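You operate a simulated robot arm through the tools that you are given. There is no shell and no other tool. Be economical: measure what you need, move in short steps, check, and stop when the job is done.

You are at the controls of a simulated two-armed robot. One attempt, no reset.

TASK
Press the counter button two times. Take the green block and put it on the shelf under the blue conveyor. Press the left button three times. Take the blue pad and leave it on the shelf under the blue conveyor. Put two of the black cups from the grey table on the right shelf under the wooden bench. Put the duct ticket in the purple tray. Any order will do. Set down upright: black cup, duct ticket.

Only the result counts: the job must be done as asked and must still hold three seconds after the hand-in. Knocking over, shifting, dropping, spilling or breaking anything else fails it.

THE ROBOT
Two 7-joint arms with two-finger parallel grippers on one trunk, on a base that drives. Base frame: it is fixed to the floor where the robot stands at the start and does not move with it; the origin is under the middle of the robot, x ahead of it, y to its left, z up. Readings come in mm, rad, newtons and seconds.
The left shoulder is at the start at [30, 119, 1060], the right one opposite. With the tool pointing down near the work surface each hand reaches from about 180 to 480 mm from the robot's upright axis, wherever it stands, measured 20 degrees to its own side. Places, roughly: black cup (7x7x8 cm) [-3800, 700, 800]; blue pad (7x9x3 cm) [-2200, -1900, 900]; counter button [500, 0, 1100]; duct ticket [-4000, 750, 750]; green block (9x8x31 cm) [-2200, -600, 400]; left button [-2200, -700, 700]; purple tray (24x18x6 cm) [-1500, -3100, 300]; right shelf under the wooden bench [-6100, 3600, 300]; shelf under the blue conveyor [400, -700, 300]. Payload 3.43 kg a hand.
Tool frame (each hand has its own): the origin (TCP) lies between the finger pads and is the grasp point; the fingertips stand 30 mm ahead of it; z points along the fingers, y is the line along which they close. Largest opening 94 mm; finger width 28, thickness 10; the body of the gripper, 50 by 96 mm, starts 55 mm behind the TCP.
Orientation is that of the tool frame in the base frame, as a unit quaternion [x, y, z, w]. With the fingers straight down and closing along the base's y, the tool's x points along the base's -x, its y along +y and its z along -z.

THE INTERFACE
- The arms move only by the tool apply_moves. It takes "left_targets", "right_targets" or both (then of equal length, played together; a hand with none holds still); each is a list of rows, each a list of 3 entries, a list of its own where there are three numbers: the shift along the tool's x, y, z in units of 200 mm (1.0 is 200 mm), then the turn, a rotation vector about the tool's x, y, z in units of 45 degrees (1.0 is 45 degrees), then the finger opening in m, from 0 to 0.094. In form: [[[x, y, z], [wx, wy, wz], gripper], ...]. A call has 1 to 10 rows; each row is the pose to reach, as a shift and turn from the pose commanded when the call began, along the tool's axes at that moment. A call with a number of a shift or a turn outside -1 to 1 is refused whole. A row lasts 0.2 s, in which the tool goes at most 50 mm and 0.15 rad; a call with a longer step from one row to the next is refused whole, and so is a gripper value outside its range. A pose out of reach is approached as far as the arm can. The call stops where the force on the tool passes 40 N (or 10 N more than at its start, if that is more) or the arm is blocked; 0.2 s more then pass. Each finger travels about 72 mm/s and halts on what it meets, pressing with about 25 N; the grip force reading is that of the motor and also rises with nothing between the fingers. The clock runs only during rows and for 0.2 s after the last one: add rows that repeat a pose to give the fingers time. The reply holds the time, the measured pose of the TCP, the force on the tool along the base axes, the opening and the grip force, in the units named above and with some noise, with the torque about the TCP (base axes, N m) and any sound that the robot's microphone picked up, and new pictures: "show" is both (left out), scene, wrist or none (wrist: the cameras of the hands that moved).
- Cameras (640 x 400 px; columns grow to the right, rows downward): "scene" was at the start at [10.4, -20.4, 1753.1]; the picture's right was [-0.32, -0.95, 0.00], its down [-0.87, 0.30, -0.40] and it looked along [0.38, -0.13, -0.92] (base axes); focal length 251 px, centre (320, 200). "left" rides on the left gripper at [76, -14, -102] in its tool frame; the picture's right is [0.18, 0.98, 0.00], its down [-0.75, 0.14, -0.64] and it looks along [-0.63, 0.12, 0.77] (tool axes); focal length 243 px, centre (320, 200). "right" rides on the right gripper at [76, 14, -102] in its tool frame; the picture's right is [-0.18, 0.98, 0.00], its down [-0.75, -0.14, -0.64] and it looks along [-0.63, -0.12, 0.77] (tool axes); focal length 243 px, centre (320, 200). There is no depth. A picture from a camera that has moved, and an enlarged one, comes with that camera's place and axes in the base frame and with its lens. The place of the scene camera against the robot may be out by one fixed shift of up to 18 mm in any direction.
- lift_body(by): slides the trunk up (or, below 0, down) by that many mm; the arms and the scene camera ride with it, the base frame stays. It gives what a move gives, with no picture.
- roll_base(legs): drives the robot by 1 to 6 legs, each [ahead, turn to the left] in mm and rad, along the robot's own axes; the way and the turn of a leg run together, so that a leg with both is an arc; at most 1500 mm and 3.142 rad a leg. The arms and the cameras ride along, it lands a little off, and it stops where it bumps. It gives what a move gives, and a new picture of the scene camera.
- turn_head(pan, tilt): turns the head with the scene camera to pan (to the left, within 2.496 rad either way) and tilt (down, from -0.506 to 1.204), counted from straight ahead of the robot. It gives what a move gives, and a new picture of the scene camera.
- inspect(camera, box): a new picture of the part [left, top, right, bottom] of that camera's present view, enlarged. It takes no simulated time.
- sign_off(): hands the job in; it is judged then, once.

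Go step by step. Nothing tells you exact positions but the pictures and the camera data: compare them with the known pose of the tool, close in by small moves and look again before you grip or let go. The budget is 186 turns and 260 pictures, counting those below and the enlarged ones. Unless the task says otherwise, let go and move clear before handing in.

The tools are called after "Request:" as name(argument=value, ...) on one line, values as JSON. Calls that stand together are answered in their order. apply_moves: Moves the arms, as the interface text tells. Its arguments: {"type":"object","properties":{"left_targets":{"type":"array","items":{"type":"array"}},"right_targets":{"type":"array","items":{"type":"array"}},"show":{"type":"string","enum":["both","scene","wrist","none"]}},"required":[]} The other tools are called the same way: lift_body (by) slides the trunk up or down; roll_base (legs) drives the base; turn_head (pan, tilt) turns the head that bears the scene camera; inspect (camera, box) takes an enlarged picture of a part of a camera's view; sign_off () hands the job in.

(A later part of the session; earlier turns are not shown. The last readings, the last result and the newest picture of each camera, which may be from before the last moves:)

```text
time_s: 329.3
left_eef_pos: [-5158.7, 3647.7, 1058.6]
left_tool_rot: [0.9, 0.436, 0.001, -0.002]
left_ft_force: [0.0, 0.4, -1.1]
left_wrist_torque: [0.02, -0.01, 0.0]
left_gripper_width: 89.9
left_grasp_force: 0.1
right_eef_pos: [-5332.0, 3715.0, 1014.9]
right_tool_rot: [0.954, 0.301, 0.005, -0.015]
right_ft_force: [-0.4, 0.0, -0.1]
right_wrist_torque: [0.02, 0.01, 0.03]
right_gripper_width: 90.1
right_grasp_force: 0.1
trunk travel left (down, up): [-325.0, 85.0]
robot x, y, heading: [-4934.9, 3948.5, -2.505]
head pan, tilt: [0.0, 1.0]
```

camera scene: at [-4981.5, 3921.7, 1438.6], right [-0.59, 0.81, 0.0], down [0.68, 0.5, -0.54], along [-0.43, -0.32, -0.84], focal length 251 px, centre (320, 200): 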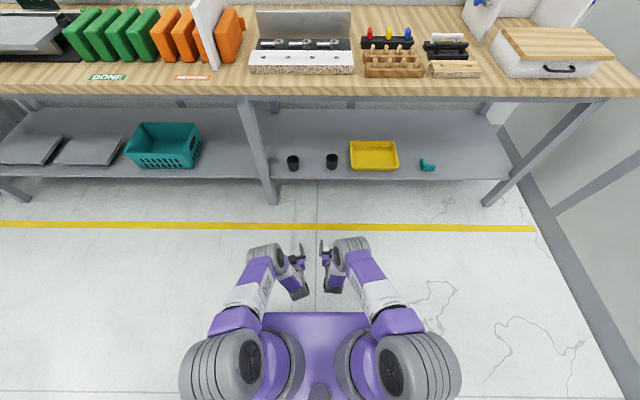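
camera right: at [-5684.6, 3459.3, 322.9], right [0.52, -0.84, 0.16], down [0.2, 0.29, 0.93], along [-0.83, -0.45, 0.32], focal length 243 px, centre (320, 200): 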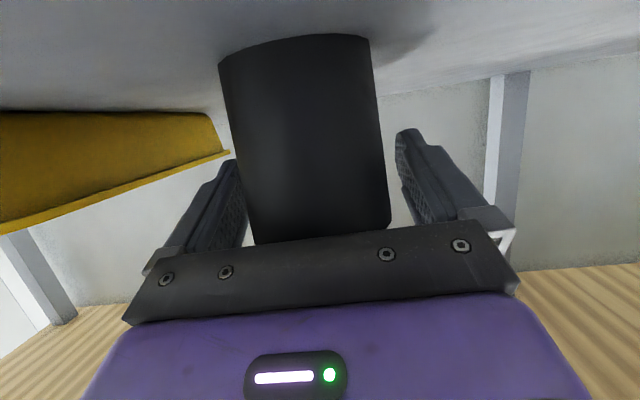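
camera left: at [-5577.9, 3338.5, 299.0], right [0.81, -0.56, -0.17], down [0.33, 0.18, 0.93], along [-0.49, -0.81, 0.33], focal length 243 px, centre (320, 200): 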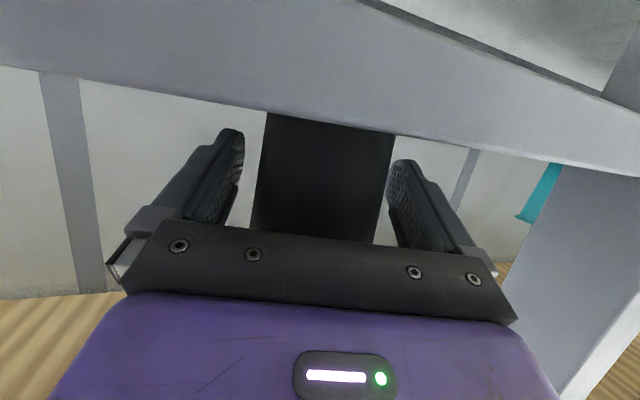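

Request:
apply_moves(left_targets=[[[0, -0.05, -0.1], [0, 0, 0], 0.09], [[0, -0.1, -0.2], [0, 0, 0], 0.09], [[0, -0.15, -0.3], [0, 0, 0], 0.09], [[0, -0.2, -0.4], [0, 0, 0], 0.09], [[0, -0.25, -0.5], [0, 0, 0], 0.09], [[0, -0.3, -0.6], [0, 0, 0], 0.09], [[0, -0.35, -0.7], [0, 0, 0], 0.09], [[0, -0.4, -0.8], [0, 0, 0], 0.09], [[0, -0.45, -0.9], [0, 0, 0], 0.09], [[0, -0.45, -0.95], [0, 0, 0], 0.09]], right_targets=[[[0, -0.06, 0], [0, 0, -0.1], 0.09], [[0, -0.12, 0], [0, 0, -0.2], 0.09], [[0, -0.18, 0], [0, 0, -0.3], 0.09], [[0, -0.24, 0], [0, 0, -0.4], 0.09], [[0, -0.3, 0], [0, 0, -0.5], 0.09], [[0, -0.36, 0], [0, 0, -0.6], 0.09], [[0, -0.42, 0], [0, 0, -0.7], 0.09], [[0, -0.48, 0], [0, 0, -0.8], 0.09], [[0, -0.54, 0], [0, 0, -0.9], 0.09], [[0, -0.6, 0], [0, 0, -1.0], 0.09]], show="none")

Request:
apply_moves(right_targets=[[[0, 0, 0], [0, 0, -0.12], 0.09], [[0, 0, 0], [0, 0, -0.24], 0.09], [[0, 0, 0], [0, 0, -0.36], 0.09], [[0, 0, 0], [0, 0, -0.48], 0.09], [[0, 0, 0], [0, 0, -0.62], 0.09]], show="none")

Request:
apply_moves(right_targets=[[[0, 0, 0], [0, -0.12, 0], 0.09], [[0, 0, 0], [0, -0.25, 0], 0.09], [[0, 0, 0], [0, -0.38, 0], 0.09], [[0, 0, 0], [0, -0.5, 0], 0.09], [[0, 0, 0], [0, -0.63, 0], 0.09], [[0, 0, 0], [0, -0.76, 0], 0.09], [[0, 0, 0], [0, -0.88, 0], 0.09], [[0, 0, 0], [0, -1.0, 0], 0.09]], show="scene")

```text
time_s: 331.5
left_eef_pos: [-5231.3, 3703.6, 1251.4]
left_tool_rot: [0.9, 0.435, 0.003, -0.002]
left_ft_force: [-0.5, 0.1, 0.5]
left_wrist_torque: [0.02, 0.0, 0.0]
left_gripper_width: 89.9
left_grasp_force: 0.1
right_eef_pos: [-5404.0, 3813.0, 1018.6]
right_tool_rot: [0.765, 0.644, 0.01, -0.012]
right_ft_force: [0.7, -0.4, 0.6]
right_wrist_torque: [0.01, 0.02, -0.01]
right_gripper_width: 90.0
right_grasp_force: 0.0
trunk travel left (down, up): [-325.0, 85.0]
robot x, y, heading: [-4934.0, 3945.3, -2.507]
head pan, tilt: [0.0, 1.0]
```

```text
time_s: 332.7
left_eef_pos: [-5231.7, 3702.7, 1251.4]
left_tool_rot: [0.9, 0.436, 0.002, -0.002]
left_ft_force: [-0.9, -0.3, 0.4]
left_wrist_torque: [0.03, -0.04, 0.01]
left_gripper_width: 89.9
left_grasp_force: 0.1
right_eef_pos: [-5402.3, 3812.1, 1017.3]
right_tool_rot: [0.586, 0.81, 0.011, -0.009]
right_ft_force: [0.1, 0.0, -0.6]
right_wrist_torque: [0.01, -0.01, -0.02]
right_gripper_width: 90.1
right_grasp_force: 0.0
trunk travel left (down, up): [-325.0, 85.0]
robot x, y, heading: [-4936.0, 3947.7, -2.503]
head pan, tilt: [0.0, 1.0]
```

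```text
time_s: 334.5
left_eef_pos: [-5231.6, 3703.6, 1250.4]
left_tool_rot: [0.9, 0.436, 0.002, -0.002]
left_ft_force: [-0.4, 0.0, -0.6]
left_wrist_torque: [0.0, 0.02, -0.03]
left_gripper_width: 90.1
left_grasp_force: 0.0
right_eef_pos: [-5402.3, 3812.1, 1017.2]
right_tool_rot: [0.547, 0.751, -0.215, 0.302]
right_ft_force: [0.6, 0.7, 0.2]
right_wrist_torque: [0.02, -0.01, 0.01]
right_gripper_width: 89.9
right_grasp_force: 0.1
trunk travel left (down, up): [-325.0, 85.0]
robot x, y, heading: [-4931.1, 3950.6, -2.506]
head pan, tilt: [0.0, 1.0]
camera scene: at [-4982.1, 3922.6, 1763.6], right [-0.59, 0.81, 0.0], down [0.68, 0.5, -0.54], along [-0.43, -0.32, -0.84], focal length 251 px, centre (320, 200)
```

scene: 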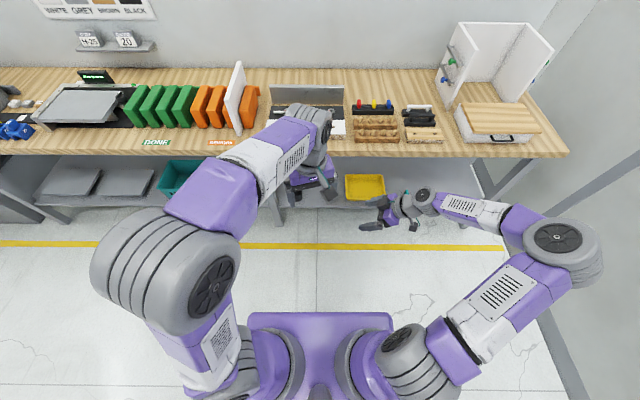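

The right hand now points left at 45° pitch, as needed to pinch the ticket front-to-back. I'll drive back along the bench to the grey table and stop 200 mm short.

Request:
lift_body(by=80)

Request:
roll_base(legs=[[340, 0], [0, 1.574], [1450, 0], [1450, 0], [124, 0], [0, -1.31]])

Request:
turn_head(pan=-0.2, tilt=0.8)

```text
time_s: 335.6
left_eef_pos: [-5230.4, 3703.4, 1330.1]
left_tool_rot: [0.899, 0.437, 0.001, -0.002]
left_ft_force: [0.2, 0.6, 0.2]
left_wrist_torque: [0.02, -0.02, 0.01]
left_gripper_width: 90.0
left_grasp_force: 0.0
right_eef_pos: [-5401.9, 3811.6, 1097.2]
right_tool_rot: [0.547, 0.751, -0.213, 0.302]
right_ft_force: [-0.3, 0.0, 0.6]
right_wrist_torque: [0.01, -0.01, -0.04]
right_gripper_width: 89.9
right_grasp_force: 0.0
trunk travel left (down, up): [-405.0, 5.0]
robot x, y, heading: [-4936.1, 3943.5, -2.504]
head pan, tilt: [0.0, 1.0]
```

```text
time_s: 351.6
left_eef_pos: [-3945.0, 1664.3, 1337.1]
left_tool_rot: [0.384, 0.923, -0.01, -0.001]
left_ft_force: [-0.1, 0.5, -0.3]
left_wrist_torque: [0.0, -0.01, -0.04]
left_gripper_width: 90.0
left_grasp_force: 0.0
right_eef_pos: [-4090.9, 1499.1, 1102.3]
right_tool_rot: [-0.077, 0.93, 0.028, 0.358]
right_ft_force: [-0.1, -0.7, 0.1]
right_wrist_torque: [-0.02, -0.04, -0.01]
right_gripper_width: 90.2
right_grasp_force: 0.0
trunk travel left (down, up): [-405.0, 5.0]
robot x, y, heading: [-4153.7, 1963.6, -1.065]
head pan, tilt: [0.0, 1.0]
stopped in leg 4: the robot was blocked; the commanded pose is now the measured one
camera scene: at [-4139.5, 1965.5, 1844.0], right [-0.88, -0.48, 0.02], down [-0.41, 0.73, -0.55], along [0.25, -0.49, -0.83], focal length 251 px, centre (320, 200)
```

scene: 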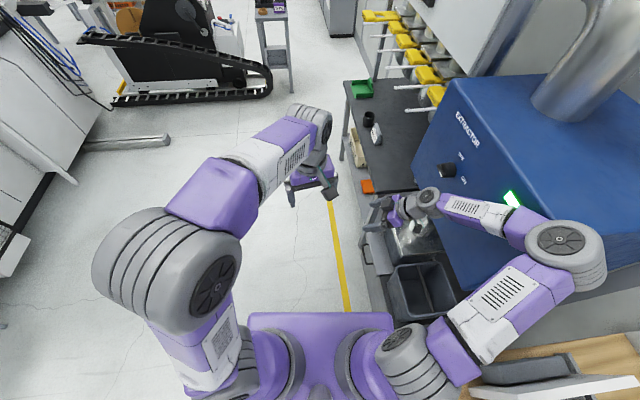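

```text
time_s: 352.3
left_eef_pos: [-3943.8, 1666.2, 1336.0]
left_tool_rot: [0.384, 0.923, -0.01, -0.001]
left_ft_force: [1.2, 0.5, 0.0]
left_wrist_torque: [0.01, -0.01, 0.02]
left_gripper_width: 90.0
left_grasp_force: 0.1
right_eef_pos: [-4088.5, 1500.5, 1103.4]
right_tool_rot: [-0.078, 0.93, 0.028, 0.359]
right_ft_force: [0.6, 0.1, 0.2]
right_wrist_torque: [0.02, -0.01, -0.02]
right_gripper_width: 89.9
right_grasp_force: 0.0
trunk travel left (down, up): [-405.0, 5.0]
robot x, y, heading: [-4154.6, 1963.5, -1.061]
head pan, tilt: [-0.201, 0.799]
camera scene: at [-4150.6, 1952.1, 1859.3], right [-0.95, -0.3, 0.01], down [-0.22, 0.67, -0.71], along [0.21, -0.68, -0.7], focal length 251 px, centre (320, 200)
```

scene: 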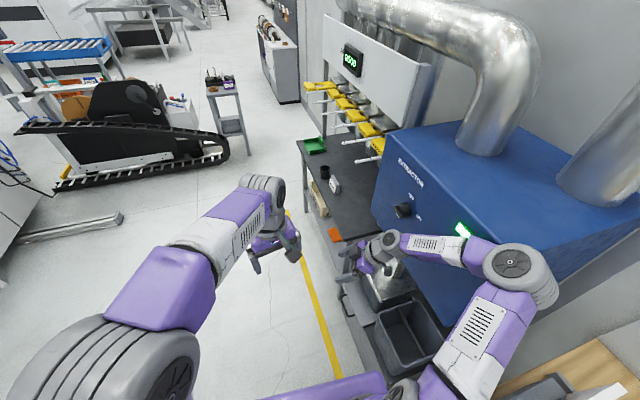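

The right elbow bumped the blue extractor box; I drifted toward the wall. I'll back off and re-route further out.

Request:
roll_base(legs=[[-200, 0], [0, 0.45], [450, 0]])

```text
time_s: 357.5
left_eef_pos: [-3568.4, 1673.1, 1330.8]
left_tool_rot: [0.171, 0.985, 0.001, -0.002]
left_ft_force: [-0.1, 0.7, -0.2]
left_wrist_torque: [-0.02, -0.01, -0.01]
left_gripper_width: 90.1
left_grasp_force: 0.0
right_eef_pos: [-3627.6, 1466.9, 1092.4]
right_tool_rot: [-0.276, 0.889, 0.118, 0.346]
right_ft_force: [-0.4, 0.2, 0.0]
right_wrist_torque: [-0.01, 0.0, -0.01]
right_gripper_width: 90.1
right_grasp_force: 0.1
trunk travel left (down, up): [-405.0, 5.0]
robot x, y, heading: [-3890.6, 1877.1, -0.621]
head pan, tilt: [-0.201, 0.799]
camera scene: at [-3876.4, 1836.2, 1858.7], right [-0.73, -0.68, 0.0], down [-0.49, 0.53, -0.7], along [0.47, -0.51, -0.72], focal length 251 px, centre (320, 200)
```

scene: 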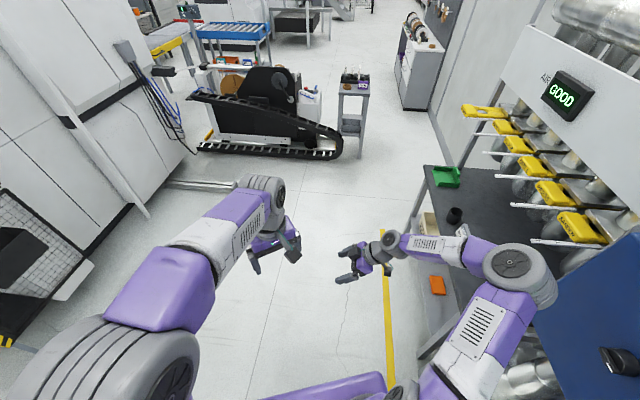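

Request:
roll_base(legs=[[0, -0.225], [732, 0], [0, -1.395]])

Request:
lift_body(by=-225)

Request:
turn_head(pan=-0.1, tilt=0.75)

```text
time_s: 365.8
left_eef_pos: [-3645.2, 1023.5, 1331.1]
left_tool_rot: [0.847, 0.532, 0.002, -0.002]
left_ft_force: [-0.5, 1.1, 0.5]
left_wrist_torque: [0.01, 0.03, 0.02]
left_gripper_width: 90.0
left_grasp_force: 0.0
right_eef_pos: [-3844.2, 1103.3, 1091.6]
right_tool_rot: [0.475, 0.8, -0.178, 0.32]
right_ft_force: [0.8, 0.3, -0.1]
right_wrist_torque: [-0.02, -0.02, 0.0]
right_gripper_width: 90.1
right_grasp_force: 0.0
trunk travel left (down, up): [-405.0, 5.0]
robot x, y, heading: [-3407.0, 1324.3, -2.297]
head pan, tilt: [-0.201, 0.799]
camera scene: at [-3466.1, 1296.3, 1858.7], right [-0.6, 0.8, 0.0], down [0.57, 0.43, -0.7], along [-0.56, -0.42, -0.72], focal length 251 px, centre (320, 200)
```

scene: 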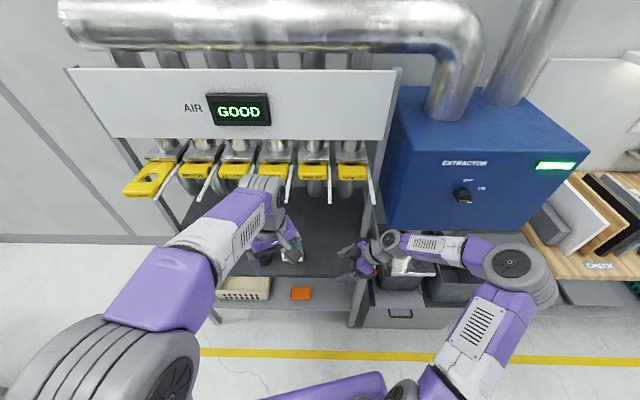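

```text
time_s: 368.2
left_eef_pos: [-3644.9, 1022.5, 1105.5]
left_tool_rot: [0.847, 0.532, 0.003, -0.002]
left_ft_force: [0.4, 0.3, 0.5]
left_wrist_torque: [0.02, -0.03, -0.01]
left_gripper_width: 89.8
left_grasp_force: 0.0
right_eef_pos: [-3842.6, 1104.1, 866.7]
right_tool_rot: [0.476, 0.8, -0.178, 0.318]
right_ft_force: [0.7, -0.5, -0.2]
right_wrist_torque: [0.0, -0.03, -0.01]
right_gripper_width: 90.0
right_grasp_force: 0.0
trunk travel left (down, up): [-180.0, 230.0]
robot x, y, heading: [-3409.1, 1322.1, -2.294]
head pan, tilt: [-0.201, 0.799]
```

```text
time_s: 368.9
left_eef_pos: [-3645.2, 1023.8, 1106.1]
left_tool_rot: [0.847, 0.532, 0.003, -0.002]
left_ft_force: [-0.4, -0.6, -0.1]
left_wrist_torque: [0.02, -0.02, 0.03]
left_gripper_width: 90.0
left_grasp_force: 0.0
right_eef_pos: [-3842.7, 1103.7, 867.8]
right_tool_rot: [0.475, 0.801, -0.177, 0.32]
right_ft_force: [0.4, -0.6, 0.2]
right_wrist_torque: [0.0, 0.0, -0.01]
right_gripper_width: 90.1
right_grasp_force: 0.0
trunk travel left (down, up): [-180.0, 230.0]
robot x, y, heading: [-3407.8, 1321.2, -2.297]
head pan, tilt: [-0.099, 0.75]
camera scene: at [-3462.5, 1288.4, 1637.7], right [-0.68, 0.73, 0.0], down [0.5, 0.46, -0.73], along [-0.54, -0.5, -0.68], focal length 251 px, centre (320, 200)
```

scene: 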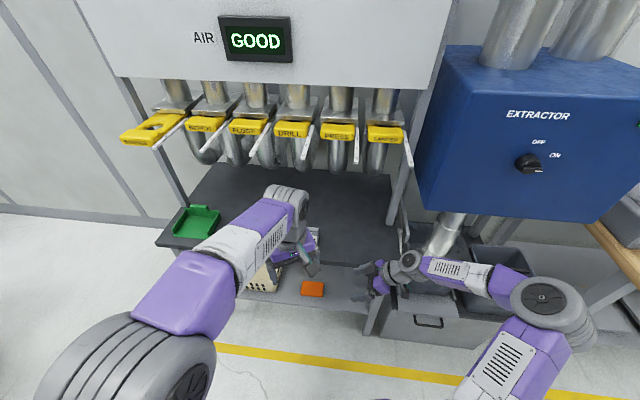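

Request:
inspect(camera="right", box=[0, 0, 640, 400])

Request:
inspect(camera="left", box=[0, 0, 640, 400])

```text
1.00 times, centred on (320, 200) of right (not enlarged: the box is as wide or as high as the picture)
camera zoom: at [-3891.7, 1219.9, 890.6], right [0.92, 0.36, 0.14], down [-0.08, -0.18, 0.98], along [0.38, -0.92, -0.13], focal length 243 px, centre (320, 200)
```

zoom: 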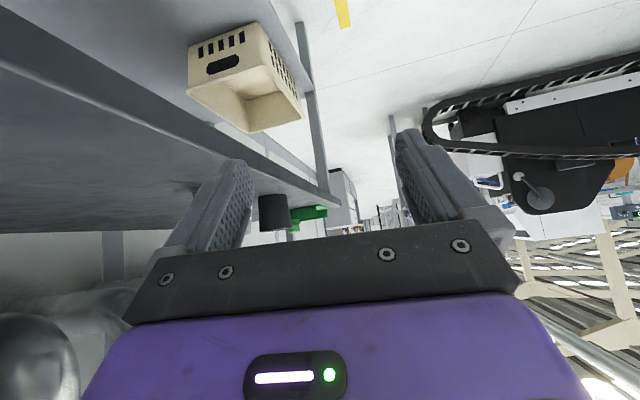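

```text
1.00 times, centred on (320, 200) of left (not enlarged: the box is as wide or as high as the picture)
camera zoom: at [-3625.1, 1097.3, 1208.8], right [0.97, -0.26, 0.0], down [-0.2, -0.74, 0.64], along [-0.17, -0.62, -0.77], focal length 243 px, centre (320, 200)
```

zoom: 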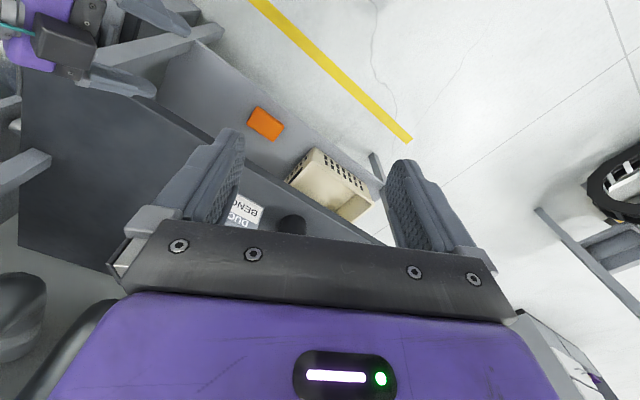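

Request:
apply_moves(left_targets=[[[0.1, 0.15, 0], [0, 0, 0], 0.09], [[0.2, 0.3, 0], [0, 0, 0], 0.09], [[0.3, 0.45, 0], [0, 0, 0], 0.09], [[0.4, 0.6, 0], [0, 0, 0], 0.09], [[0.45, 0.75, 0], [0, 0, 0], 0.09]], right_targets=[[[-0.03, 0, -0.03], [-0.013, 0, -0.014], 0.09], [[-0.06, 0, -0.06], [-0.026, 0, -0.028], 0.09], [[-0.09, 0, -0.09], [-0.04, 0, -0.04], 0.09], [[-0.12, 0, -0.12], [-0.05, 0, -0.055], 0.09], [[-0.136, 0, -0.146], [-0.064, 0, -0.068], 0.09]], show="scene")

Request:
inspect(camera="scene", box=[200, 180, 440, 320])

```text
time_s: 370.1
left_eef_pos: [-3471.9, 1040.3, 1106.2]
left_tool_rot: [0.846, 0.533, 0.001, -0.001]
left_ft_force: [0.1, 0.1, 0.2]
left_wrist_torque: [0.01, -0.01, 0.02]
left_gripper_width: 90.0
left_grasp_force: 0.0
right_eef_pos: [-3843.3, 1104.6, 906.9]
right_tool_rot: [0.446, 0.817, -0.166, 0.326]
right_ft_force: [0.2, -0.3, 0.2]
right_wrist_torque: [-0.03, 0.03, 0.0]
right_gripper_width: 89.6
right_grasp_force: 0.1
trunk travel left (down, up): [-180.0, 230.0]
robot x, y, heading: [-3408.1, 1321.1, -2.29]
head pan, tilt: [-0.099, 0.75]
camera scene: at [-3461.4, 1288.3, 1637.8], right [-0.68, 0.73, 0.0], down [0.5, 0.46, -0.73], along [-0.54, -0.5, -0.68], focal length 251 px, centre (320, 200)
```

scene: 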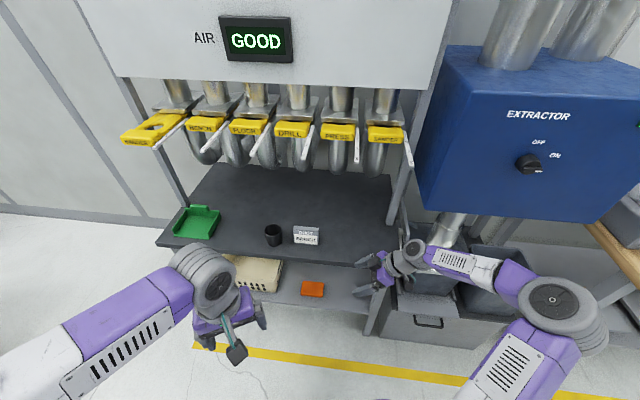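

```text
2.67 times, centred on (320, 250) of scene
camera zoom: at [-3461.4, 1288.3, 1637.8], right [-0.68, 0.73, 0.0], down [0.5, 0.46, -0.73], along [-0.54, -0.5, -0.68], focal length 670 px, centre (320, 67)
```

zoom: 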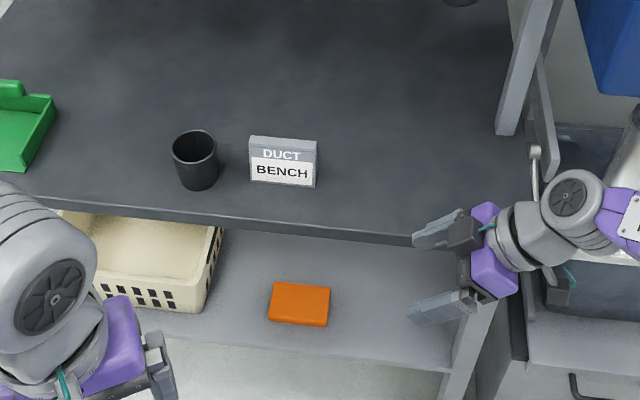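

The ticket is a thin upright sign at about s 1810–1912, m 565 (about 25 mm thick), and the cup stays left of it. I'll drive forward 150 mm with the hand above table level.

Request:
roll_base(legs=[[150, 0]])

Request:
inspect(camera="right", box=[0, 0, 640, 400])

```text
time_s: 371.5
left_eef_pos: [-3576.5, 921.1, 1105.3]
left_tool_rot: [0.846, 0.534, 0.003, -0.001]
left_ft_force: [-0.1, -0.1, -0.1]
left_wrist_torque: [0.05, -0.04, 0.02]
left_gripper_width: 90.3
left_grasp_force: 0.1
right_eef_pos: [-3948.3, 986.2, 907.2]
right_tool_rot: [0.444, 0.817, -0.165, 0.327]
right_ft_force: [0.4, -0.4, 0.1]
right_wrist_torque: [0.0, -0.01, 0.02]
right_gripper_width: 89.9
right_grasp_force: 0.0
trunk travel left (down, up): [-180.0, 230.0]
robot x, y, heading: [-3509.9, 1204.8, -2.295]
head pan, tilt: [-0.099, 0.75]
camera scene: at [-3566.6, 1170.2, 1637.7], right [-0.68, 0.73, 0.0], down [0.5, 0.47, -0.73], along [-0.54, -0.5, -0.68], focal length 251 px, centre (320, 200)
```

scene: 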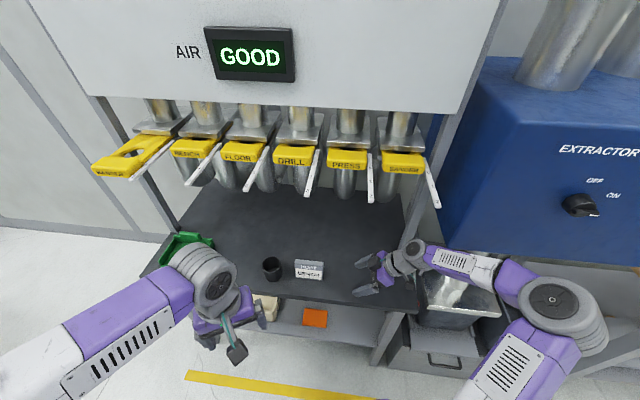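

```text
1.00 times, centred on (320, 200) of right (not enlarged: the box is as wide or as high as the picture)
camera zoom: at [-4004.6, 1098.0, 930.2], right [0.89, 0.43, 0.15], down [-0.07, -0.18, 0.98], along [0.44, -0.89, -0.13], focal length 243 px, centre (320, 200)
```

zoom: 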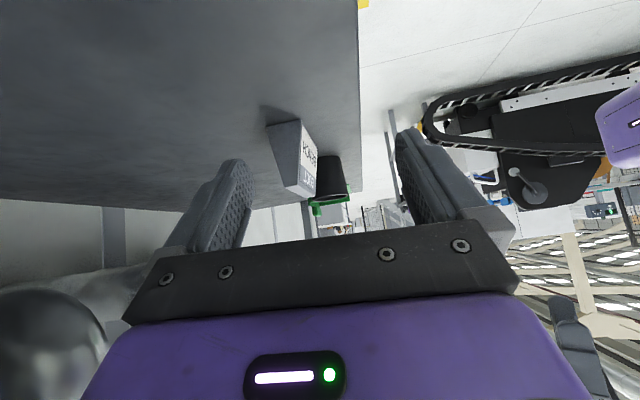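

The end-on view is very clear: a wedge 40 mm deep at the base, 86 mm tall, right end at (-3910, 832). I'll line up behind its right end along the hand axis.

Request:
apply_moves(right_targets=[[[-0.1, -0.07, 0.09], [0, 0, 0], 0.09], [[-0.2, -0.14, 0.19], [0, 0, 0], 0.09], [[-0.3, -0.21, 0.28], [0, 0, 0], 0.09], [[-0.39, -0.27, 0.378], [0, 0, 0], 0.09], [[-0.39, -0.27, 0.378], [0, 0, 0], 0.09]], show="wrist")

```text
time_s: 372.7
left_eef_pos: [-3576.2, 922.6, 1106.0]
left_tool_rot: [0.846, 0.533, 0.002, -0.001]
left_ft_force: [0.5, 0.4, 0.7]
left_wrist_torque: [0.01, -0.02, 0.03]
left_gripper_width: 90.2
left_grasp_force: 0.1
right_eef_pos: [-3934.3, 866.2, 903.0]
right_tool_rot: [0.444, 0.818, -0.165, 0.326]
right_ft_force: [0.4, -0.3, 0.2]
right_wrist_torque: [-0.02, 0.02, 0.01]
right_gripper_width: 90.3
right_grasp_force: 0.0
trunk travel left (down, up): [-180.0, 230.0]
robot x, y, heading: [-3509.1, 1206.5, -2.297]
head pan, tilt: [-0.099, 0.75]
camera right: at [-3991.5, 978.7, 926.5], right [0.89, 0.43, 0.14], down [-0.07, -0.18, 0.98], along [0.44, -0.89, -0.13], focal length 243 px, centre (320, 200)
```

right: 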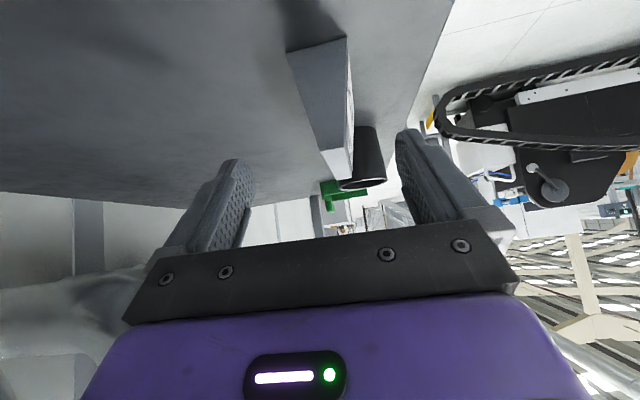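

Request:
apply_moves(right_targets=[[[0, 0.02, 0.1], [0, 0, 0], 0.09], [[0, 0.02, 0.2], [0, 0, 0], 0.09], [[0, 0.02, 0.3], [0, 0, 0], 0.09], [[0, 0.02, 0.4], [0, 0, 0], 0.09], [[0, 0.02, 0.45], [0, 0, 0], 0.09], [[0, 0.02, 0.45], [0, 0, 0], 0.09]], show="both")

```text
time_s: 374.1
left_eef_pos: [-3575.7, 922.2, 1104.8]
left_tool_rot: [0.846, 0.533, 0.002, -0.002]
left_ft_force: [-0.3, 0.1, 0.3]
left_wrist_torque: [-0.03, -0.02, -0.01]
left_gripper_width: 89.7
left_grasp_force: 0.2
right_eef_pos: [-3892.7, 818.8, 838.3]
right_tool_rot: [0.445, 0.817, -0.166, 0.327]
right_ft_force: [-0.1, 0.3, -0.5]
right_wrist_torque: [0.01, -0.02, 0.02]
right_gripper_width: 90.0
right_grasp_force: 0.0
trunk travel left (down, up): [-180.0, 230.0]
robot x, y, heading: [-3504.7, 1205.3, -2.287]
head pan, tilt: [-0.099, 0.75]
camera scene: at [-3565.7, 1171.3, 1637.7], right [-0.68, 0.73, 0.0], down [0.5, 0.46, -0.73], along [-0.54, -0.5, -0.68], focal length 251 px, centre (320, 200)
camera right: at [-3950.1, 930.5, 862.4], right [0.89, 0.43, 0.14], down [-0.07, -0.18, 0.98], along [0.44, -0.89, -0.13], focal length 243 px, centre (320, 200)
```

scene: 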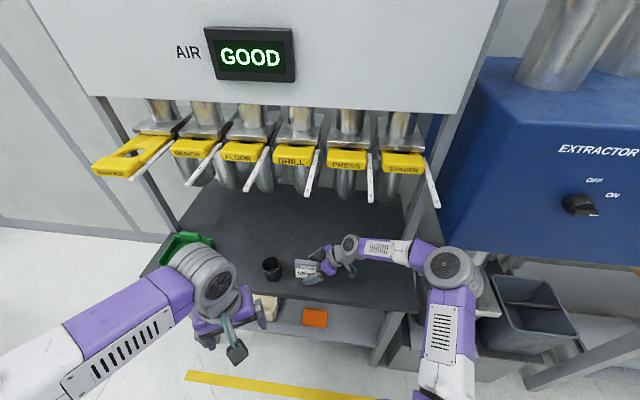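
right: 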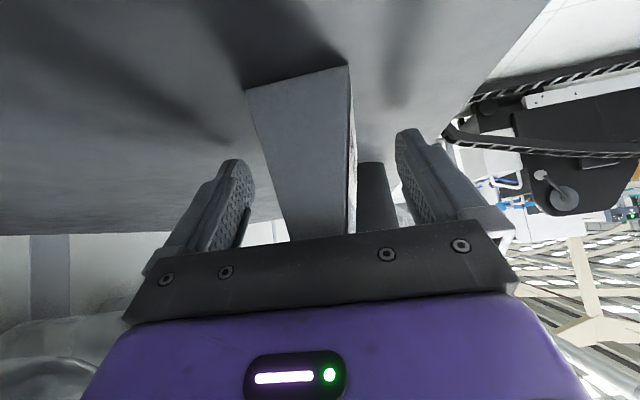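

The ticket is between the fingers. I'll close and lift.

Request:
apply_moves(right_targets=[[[0, 0, 0], [0, 0, 0], 0.07], [[0, 0, 0], [0, 0, 0], 0.05], [[0, 0, 0], [0, 0, 0], 0.03], [[0, 0, 0], [0, 0, 0], 0.015], [[0, 0, 0], [0, 0, 0], 0.01], [[-0.05, 0, -0.054], [0, 0, 0], 0.01], [[-0.15, 0, -0.16], [0, 0, 0], 0.01], [[-0.25, 0.005, -0.27], [0, 0, 0], 0.01], [[-0.34, 0.01, -0.366], [0, 0, 0], 0.01]], show="both")

```text
time_s: 376.1
left_eef_pos: [-3575.6, 922.4, 1106.6]
left_tool_rot: [0.846, 0.534, 0.002, -0.002]
left_ft_force: [-0.7, -0.2, 0.4]
left_wrist_torque: [0.01, 0.04, 0.01]
left_gripper_width: 89.8
left_grasp_force: 0.0
right_eef_pos: [-3892.2, 816.2, 940.7]
right_tool_rot: [0.445, 0.818, -0.165, 0.326]
right_ft_force: [0.5, 0.0, 0.5]
right_wrist_torque: [0.01, 0.01, 0.01]
right_gripper_width: 38.4
right_grasp_force: 24.6
trunk travel left (down, up): [-180.0, 230.0]
robot x, y, heading: [-3509.8, 1208.2, -2.294]
head pan, tilt: [-0.099, 0.75]
camera scene: at [-3565.3, 1171.4, 1637.7], right [-0.68, 0.73, 0.0], down [0.5, 0.46, -0.73], along [-0.54, -0.5, -0.68], focal length 251 px, centre (320, 200)
camera right: at [-3949.4, 928.0, 964.8], right [0.89, 0.43, 0.14], down [-0.07, -0.18, 0.98], along [0.45, -0.89, -0.13], focal length 243 px, centre (320, 200)
```

scene: 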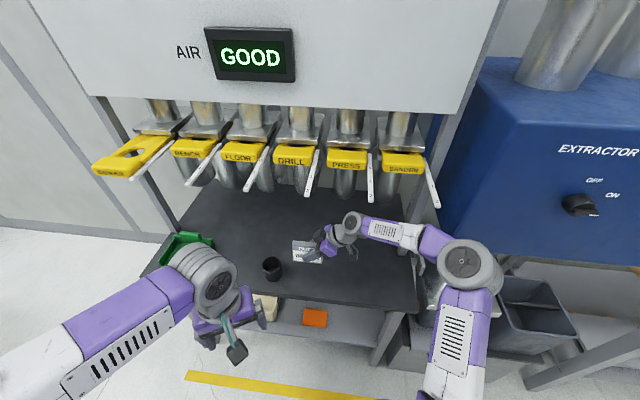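
right: 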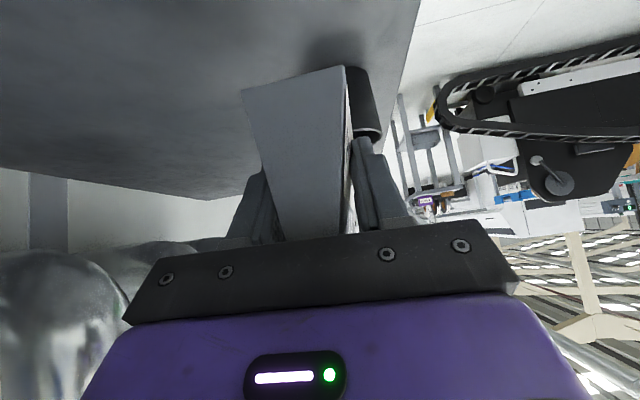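

The ticket is gripped (38 mm). I'll back away from the table and swing the right hand forward-facing for the drive.

Request:
roll_base(legs=[[-320, 0]])

Request:
apply_moves(right_targets=[[[-0.05, 0, -0.05], [0.06, 0, 0.065], 0.01], [[-0.1, 0, -0.1], [0.12, 0, 0.13], 0.01], [[-0.15, 0, -0.15], [0.18, 0, 0.195], 0.01], [[-0.2, 0, -0.2], [0.24, 0, 0.26], 0.01], [[-0.2, 0, -0.22], [0.3, 0, 0.325], 0.01], [[-0.2, 0, -0.22], [0.37, 0, 0.39], 0.01], [[-0.2, 0, -0.22], [0.43, 0, 0.46], 0.01], [[-0.2, 0, -0.22], [0.49, 0, 0.525], 0.01], [[-0.2, 0, -0.22], [0.55, 0, 0.59], 0.01]], show="none")

Request:
apply_moves(right_targets=[[[0, 0, 0], [0.06, 0, 0.065], 0.01], [[0, 0, 0], [0.12, 0, 0.13], 0.01], [[0, 0, 0], [0.18, 0, 0.195], 0.01], [[0, 0, 0], [0.24, 0, 0.26], 0.01], [[0, 0, 0], [0.3, 0, 0.325], 0.01], [[0, 0, 0], [0.37, 0, 0.39], 0.01], [[0, 0, 0], [0.43, 0, 0.46], 0.01], [[0, 0, 0], [0.49, 0, 0.525], 0.01], [[0, 0, 0], [0.55, 0, 0.59], 0.01]], show="both")

```text
time_s: 378.2
left_eef_pos: [-3364.1, 1163.5, 1106.2]
left_tool_rot: [0.845, 0.535, 0.002, -0.002]
left_ft_force: [0.5, 0.7, -0.3]
left_wrist_torque: [0.01, -0.02, 0.03]
left_gripper_width: 90.0
left_grasp_force: 0.1
right_eef_pos: [-3680.2, 1055.2, 941.6]
right_tool_rot: [0.445, 0.818, -0.165, 0.326]
right_ft_force: [-0.4, -0.5, -1.0]
right_wrist_torque: [0.01, 0.01, -0.03]
right_gripper_width: 38.2
right_grasp_force: 24.8
trunk travel left (down, up): [-180.0, 230.0]
robot x, y, heading: [-3302.9, 1445.2, -2.292]
head pan, tilt: [-0.099, 0.75]
camera scene: at [-3353.9, 1412.0, 1637.8], right [-0.68, 0.73, 0.0], down [0.5, 0.46, -0.73], along [-0.54, -0.5, -0.68], focal length 251 px, centre (320, 200)
```

scene: 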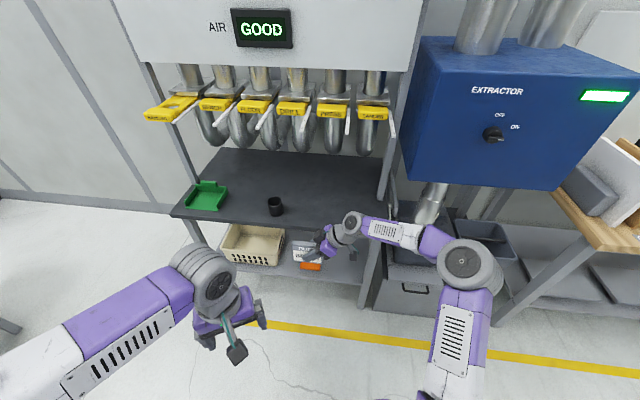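

```text
time_s: 380.2
left_eef_pos: [-3364.3, 1162.3, 1105.4]
left_tool_rot: [0.845, 0.534, 0.002, -0.002]
left_ft_force: [0.2, -0.2, -0.4]
left_wrist_torque: [0.0, -0.02, -0.02]
left_gripper_width: 90.0
left_grasp_force: 0.1
right_eef_pos: [-3682.6, 1054.0, 1001.2]
right_tool_rot: [0.678, 0.641, -0.256, 0.253]
right_ft_force: [0.0, -0.2, 0.1]
right_wrist_torque: [0.05, 0.02, 0.01]
right_gripper_width: 37.5
right_grasp_force: 24.9
trunk travel left (down, up): [-180.0, 230.0]
robot x, y, heading: [-3301.7, 1443.9, -2.292]
head pan, tilt: [-0.099, 0.75]
```

```text
time_s: 382.2
left_eef_pos: [-3364.5, 1161.4, 1105.1]
left_tool_rot: [0.846, 0.534, 0.002, -0.001]
left_ft_force: [-0.6, -0.8, -0.3]
left_wrist_torque: [-0.01, 0.01, 0.0]
left_gripper_width: 89.9
left_grasp_force: 0.1
right_eef_pos: [-3683.3, 1055.4, 1002.0]
right_tool_rot: [0.843, 0.4, -0.323, 0.157]
right_ft_force: [0.1, 0.2, -0.5]
right_wrist_torque: [-0.01, 0.02, 0.0]
right_gripper_width: 37.8
right_grasp_force: 25.1
trunk travel left (down, up): [-180.0, 230.0]
robot x, y, heading: [-3298.5, 1443.6, -2.288]
head pan, tilt: [-0.099, 0.75]
camera scene: at [-3354.1, 1411.0, 1637.7], right [-0.68, 0.73, 0.0], down [0.5, 0.47, -0.73], along [-0.54, -0.5, -0.68], focal length 251 px, centre (320, 200)
camera right: at [-3592.1, 1142.7, 1026.6], right [0.67, -0.73, 0.13], down [-0.2, -0.01, 0.98], along [-0.71, -0.69, -0.15], focal length 243 px, centre (320, 200)
```

scene: 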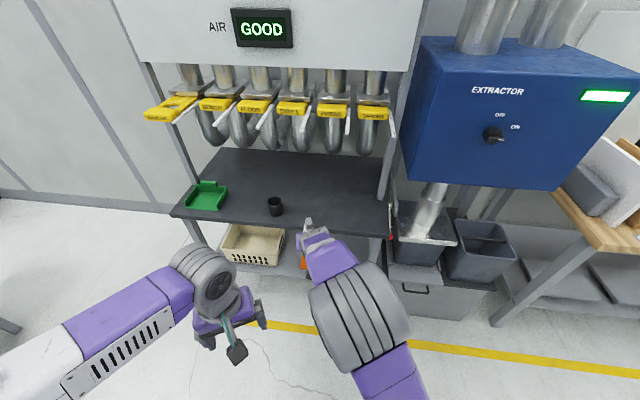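
right: 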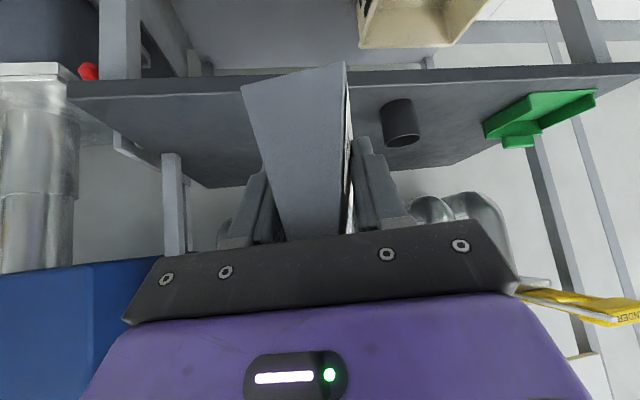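

Request:
lift_body(by=150)

Request:
roll_base(legs=[[0, 1.13], [1081, 0], [0, -0.706], [832, 0], [0, 0.896]])

```text
time_s: 384.0
left_eef_pos: [-3363.6, 1162.6, 1254.4]
left_tool_rot: [0.845, 0.534, 0.001, -0.001]
left_ft_force: [0.5, 0.0, 0.4]
left_wrist_torque: [-0.01, -0.01, 0.01]
left_gripper_width: 90.3
left_grasp_force: 0.1
right_eef_pos: [-3682.9, 1055.2, 1150.4]
right_tool_rot: [0.844, 0.4, -0.322, 0.156]
right_ft_force: [-0.4, 0.5, -0.8]
right_wrist_torque: [-0.05, 0.01, -0.02]
right_gripper_width: 37.5
right_grasp_force: 25.0
trunk travel left (down, up): [-330.0, 80.0]
robot x, y, heading: [-3295.5, 1448.6, -2.294]
head pan, tilt: [-0.099, 0.75]
```

```text
time_s: 400.7
left_eef_pos: [-2797.0, -478.9, 1256.2]
left_tool_rot: [0.327, 0.945, 0.001, -0.003]
left_ft_force: [0.1, -0.1, -0.3]
left_wrist_torque: [-0.02, 0.0, 0.01]
left_gripper_width: 90.1
left_grasp_force: 0.1
right_eef_pos: [-2763.5, -813.6, 1150.9]
right_tool_rot: [0.41, 0.839, -0.154, 0.322]
right_ft_force: [0.9, -0.1, 0.7]
right_wrist_torque: [0.01, -0.01, 0.02]
right_gripper_width: 36.3
right_grasp_force: 24.9
trunk travel left (down, up): [-330.0, 80.0]
robot x, y, heading: [-3059.4, -351.4, -0.946]
head pan, tilt: [-0.099, 0.75]
camera scene: at [-3051.3, -400.8, 1787.7], right [-0.86, -0.5, 0.0], down [-0.34, 0.59, -0.73], along [0.37, -0.63, -0.68], focal length 251 px, centre (320, 200)
```

scene: 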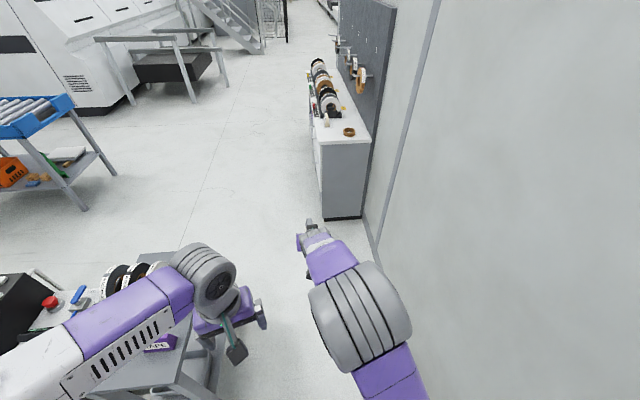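

Request:
inspect(camera="right", box=[160, 0, 480, 260])

```text
1.54 times, centred on (320, 130) of right
camera zoom: at [-2829.2, -706.4, 1176.4], right [0.86, 0.5, 0.13], down [-0.03, -0.19, 0.98], along [0.51, -0.85, -0.15], focal length 373 px, centre (320, 308)
```

zoom: 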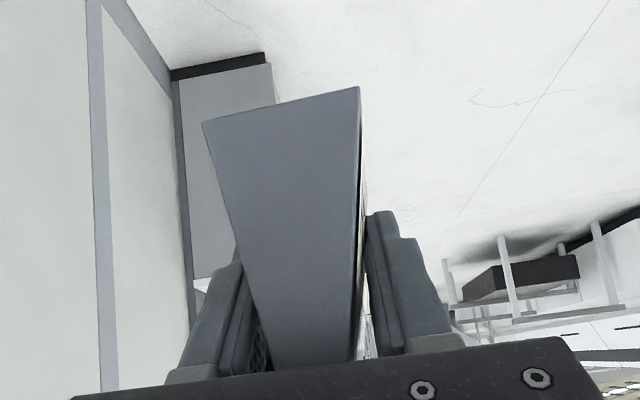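

The ticket has slipped about 5 mm but is still well held. I'll continue past the small table to the cabinet's front.

Request:
roll_base(legs=[[0, -0.05], [1095, 0], [0, 0.747], [620, 0], [0, -0.69], [1400, 0]])

Request:
inspect(camera="right", box=[160, 0, 480, 260])

```text
time_s: 420.1
left_eef_pos: [-771.4, -2675.4, 1255.9]
left_tool_rot: [0.322, 0.947, 0.001, -0.003]
left_ft_force: [-0.6, -0.4, 0.2]
left_wrist_torque: [-0.01, 0.04, -0.01]
left_gripper_width: 89.9
left_grasp_force: 0.1
right_eef_pos: [-734.2, -3008.8, 1150.3]
right_tool_rot: [0.406, 0.841, -0.153, 0.324]
right_ft_force: [-0.5, -0.2, -0.4]
right_wrist_torque: [0.01, 0.01, -0.02]
right_gripper_width: 34.7
right_grasp_force: 24.5
trunk travel left (down, up): [-330.0, 80.0]
robot x, y, heading: [-1029.8, -2552.9, -0.937]
head pan, tilt: [-0.099, 0.75]
camera scene: at [-1025.6, -2599.3, 1787.7], right [-0.86, -0.51, 0.0], down [-0.35, 0.59, -0.73], along [0.37, -0.63, -0.68], focal length 251 px, centre (320, 200)
```

scene: 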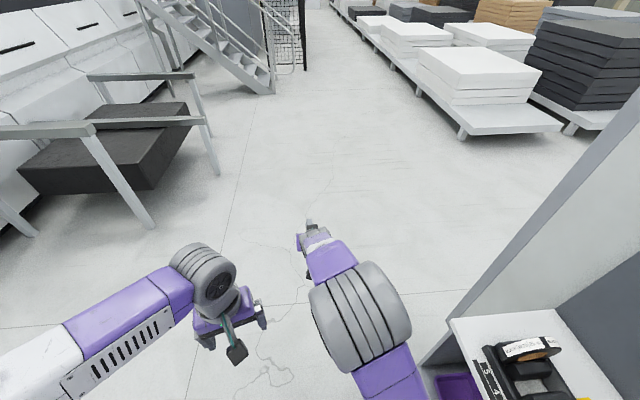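

```text
1.54 times, centred on (320, 130) of right
camera zoom: at [-800.7, -2902.9, 1176.3], right [0.85, 0.51, 0.13], down [-0.03, -0.19, 0.98], along [0.52, -0.84, -0.15], focal length 373 px, centre (320, 308)
```

zoom: 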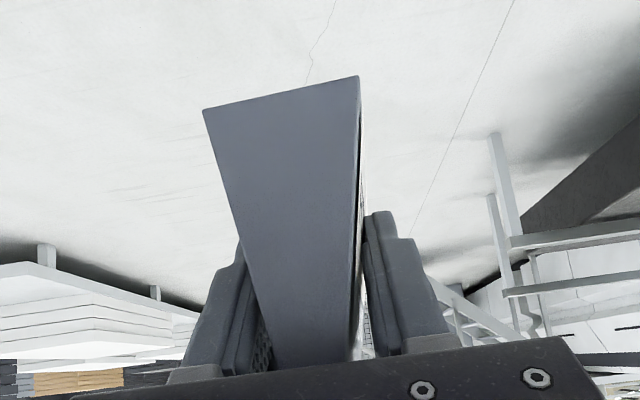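

Slipped a few more millimetres but still firm. I'll move to the front of the purple tray and face the cabinet.

Request:
roll_base(legs=[[0, 0.334], [279, 0], [0, -1.938]])

Request:
turn_head(pan=0, tilt=0.75)

```text
time_s: 427.8
left_eef_pos: [-934.7, -2968.6, 1256.1]
left_tool_rot: [0.906, 0.424, 0.002, -0.001]
left_ft_force: [-0.1, 0.0, -0.3]
left_wrist_torque: [-0.02, 0.01, 0.02]
left_gripper_width: 90.2
left_grasp_force: 0.0
right_eef_pos: [-1270.5, -2992.0, 1149.7]
right_tool_rot: [0.887, 0.291, -0.339, 0.114]
right_ft_force: [0.4, -0.4, -0.2]
right_wrist_torque: [0.02, 0.02, -0.04]
right_gripper_width: 34.2
right_grasp_force: 25.3
trunk travel left (down, up): [-330.0, 80.0]
robot x, y, heading: [-798.4, -2711.0, -2.539]
head pan, tilt: [-0.099, 0.75]
camera scene: at [-863.9, -2733.6, 1787.7], right [-0.48, 0.88, 0.0], down [0.6, 0.33, -0.73], along [-0.64, -0.35, -0.68], focal length 251 px, centre (320, 200)
```

scene: 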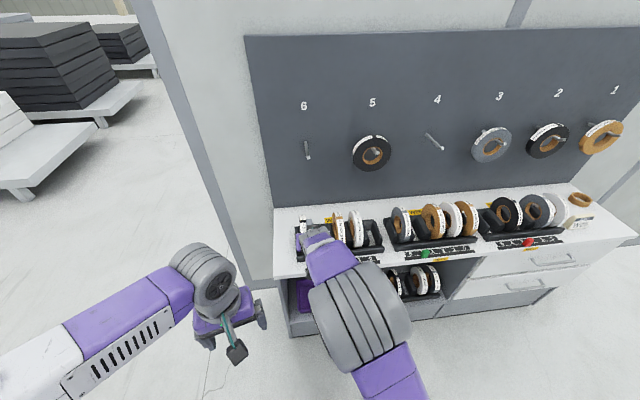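

```text
time_s: 428.5
left_eef_pos: [-935.5, -2968.1, 1255.6]
left_tool_rot: [0.906, 0.423, 0.002, -0.001]
left_ft_force: [0.4, -0.8, 0.1]
left_wrist_torque: [-0.02, 0.0, 0.0]
left_gripper_width: 90.2
left_grasp_force: 0.1
right_eef_pos: [-1270.3, -2991.9, 1150.2]
right_tool_rot: [0.887, 0.29, -0.34, 0.114]
right_ft_force: [0.5, 0.2, 0.3]
right_wrist_torque: [0.0, 0.01, -0.04]
right_gripper_width: 34.6
right_grasp_force: 24.9
trunk travel left (down, up): [-330.0, 80.0]
robot x, y, heading: [-805.0, -2711.6, -2.543]
head pan, tilt: [0.0, 0.75]
camera scene: at [-859.6, -2740.7, 1787.7], right [-0.56, 0.83, 0.0], down [0.56, 0.38, -0.73], along [-0.6, -0.41, -0.68], focal length 251 px, centre (320, 200)
```

scene: 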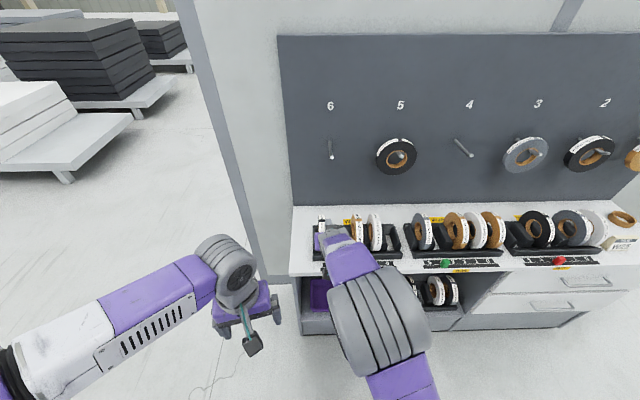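

I'm square to the cabinet. I'll back off a little, lower the trunk and the right hand, then locate the tray.

Request:
roll_base(legs=[[-150, 0]])

Request:
lift_body(by=-328)

Request:
apply_moves(right_targets=[[[0.08, 0, 0.085], [0, 0, 0], 0.01], [[0.16, 0, 0.17], [0, 0, 0], 0.01], [[0.24, 0, 0.255], [0, 0, 0], 0.01], [[0.32, 0, 0.34], [0, 0, 0], 0.01], [[0.4, 0, 0.425], [0, 0, 0], 0.01], [[0.48, 0, 0.51], [0, 0, 0], 0.01], [[0.56, 0, 0.6], [0, 0, 0], 0.01], [[0.625, 0, 0.68], [0, 0, 0], 0.01]], show="scene")

```text
time_s: 429.9
left_eef_pos: [-809.2, -2882.8, 1255.0]
left_tool_rot: [0.905, 0.425, 0.003, -0.001]
left_ft_force: [-0.5, 0.0, -0.2]
left_wrist_torque: [-0.02, 0.01, -0.05]
left_gripper_width: 90.0
left_grasp_force: 0.1
right_eef_pos: [-1144.3, -2909.1, 1150.9]
right_tool_rot: [0.887, 0.292, -0.339, 0.115]
right_ft_force: [-0.1, 0.5, -0.1]
right_wrist_torque: [0.02, -0.01, 0.03]
right_gripper_width: 34.4
right_grasp_force: 25.0
trunk travel left (down, up): [-330.0, 80.0]
robot x, y, heading: [-672.9, -2624.6, -2.541]
head pan, tilt: [0.0, 0.75]
camera scene: at [-733.2, -2654.7, 1787.7], right [-0.56, 0.83, 0.0], down [0.56, 0.39, -0.73], along [-0.6, -0.41, -0.68], focal length 251 px, centre (320, 200)
```

scene: 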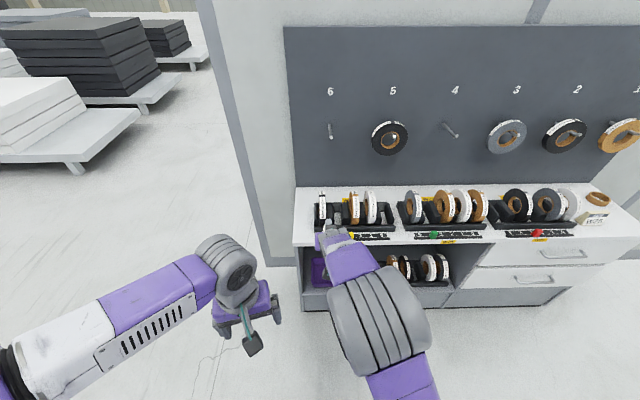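

```text
time_s: 433.1
left_eef_pos: [-808.6, -2882.9, 927.4]
left_tool_rot: [0.905, 0.425, 0.002, -0.001]
left_ft_force: [0.0, 0.1, 1.2]
left_wrist_torque: [0.0, -0.04, 0.04]
left_gripper_width: 90.0
left_grasp_force: 0.1
right_eef_pos: [-1144.5, -2908.8, 822.1]
right_tool_rot: [0.887, 0.293, -0.338, 0.115]
right_ft_force: [0.2, -0.1, 0.8]
right_wrist_torque: [-0.03, 0.03, 0.01]
right_gripper_width: 34.1
right_grasp_force: 25.0
trunk travel left (down, up): [-2.0, 408.0]
robot x, y, heading: [-675.8, -2627.8, -2.542]
head pan, tilt: [0.0, 0.75]
```

```text
time_s: 434.9
left_eef_pos: [-809.2, -2882.5, 927.0]
left_tool_rot: [0.905, 0.425, 0.002, -0.001]
left_ft_force: [-0.3, -0.5, 0.9]
left_wrist_torque: [0.01, 0.0, 0.04]
left_gripper_width: 90.1
left_grasp_force: 0.0
right_eef_pos: [-1140.6, -2907.7, 640.6]
right_tool_rot: [0.887, 0.291, -0.34, 0.114]
right_ft_force: [-0.1, -0.5, -0.8]
right_wrist_torque: [-0.01, 0.0, -0.02]
right_gripper_width: 34.1
right_grasp_force: 25.2
trunk travel left (down, up): [-2.0, 408.0]
robot x, y, heading: [-675.6, -2624.8, -2.538]
head pan, tilt: [0.0, 0.75]
camera scene: at [-733.8, -2655.2, 1459.7], right [-0.56, 0.83, 0.0], down [0.56, 0.39, -0.73], along [-0.6, -0.41, -0.68], focal length 251 px, centre (320, 200)
```

scene: 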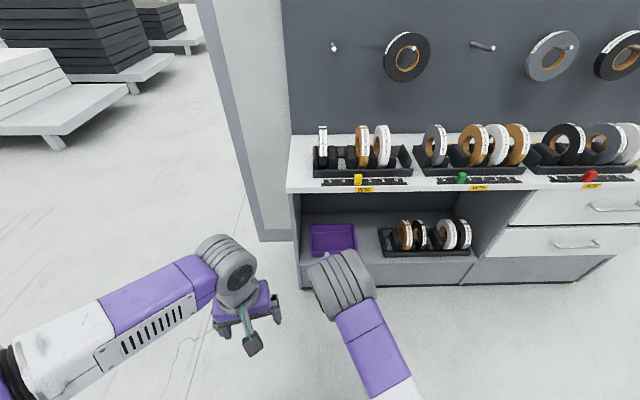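

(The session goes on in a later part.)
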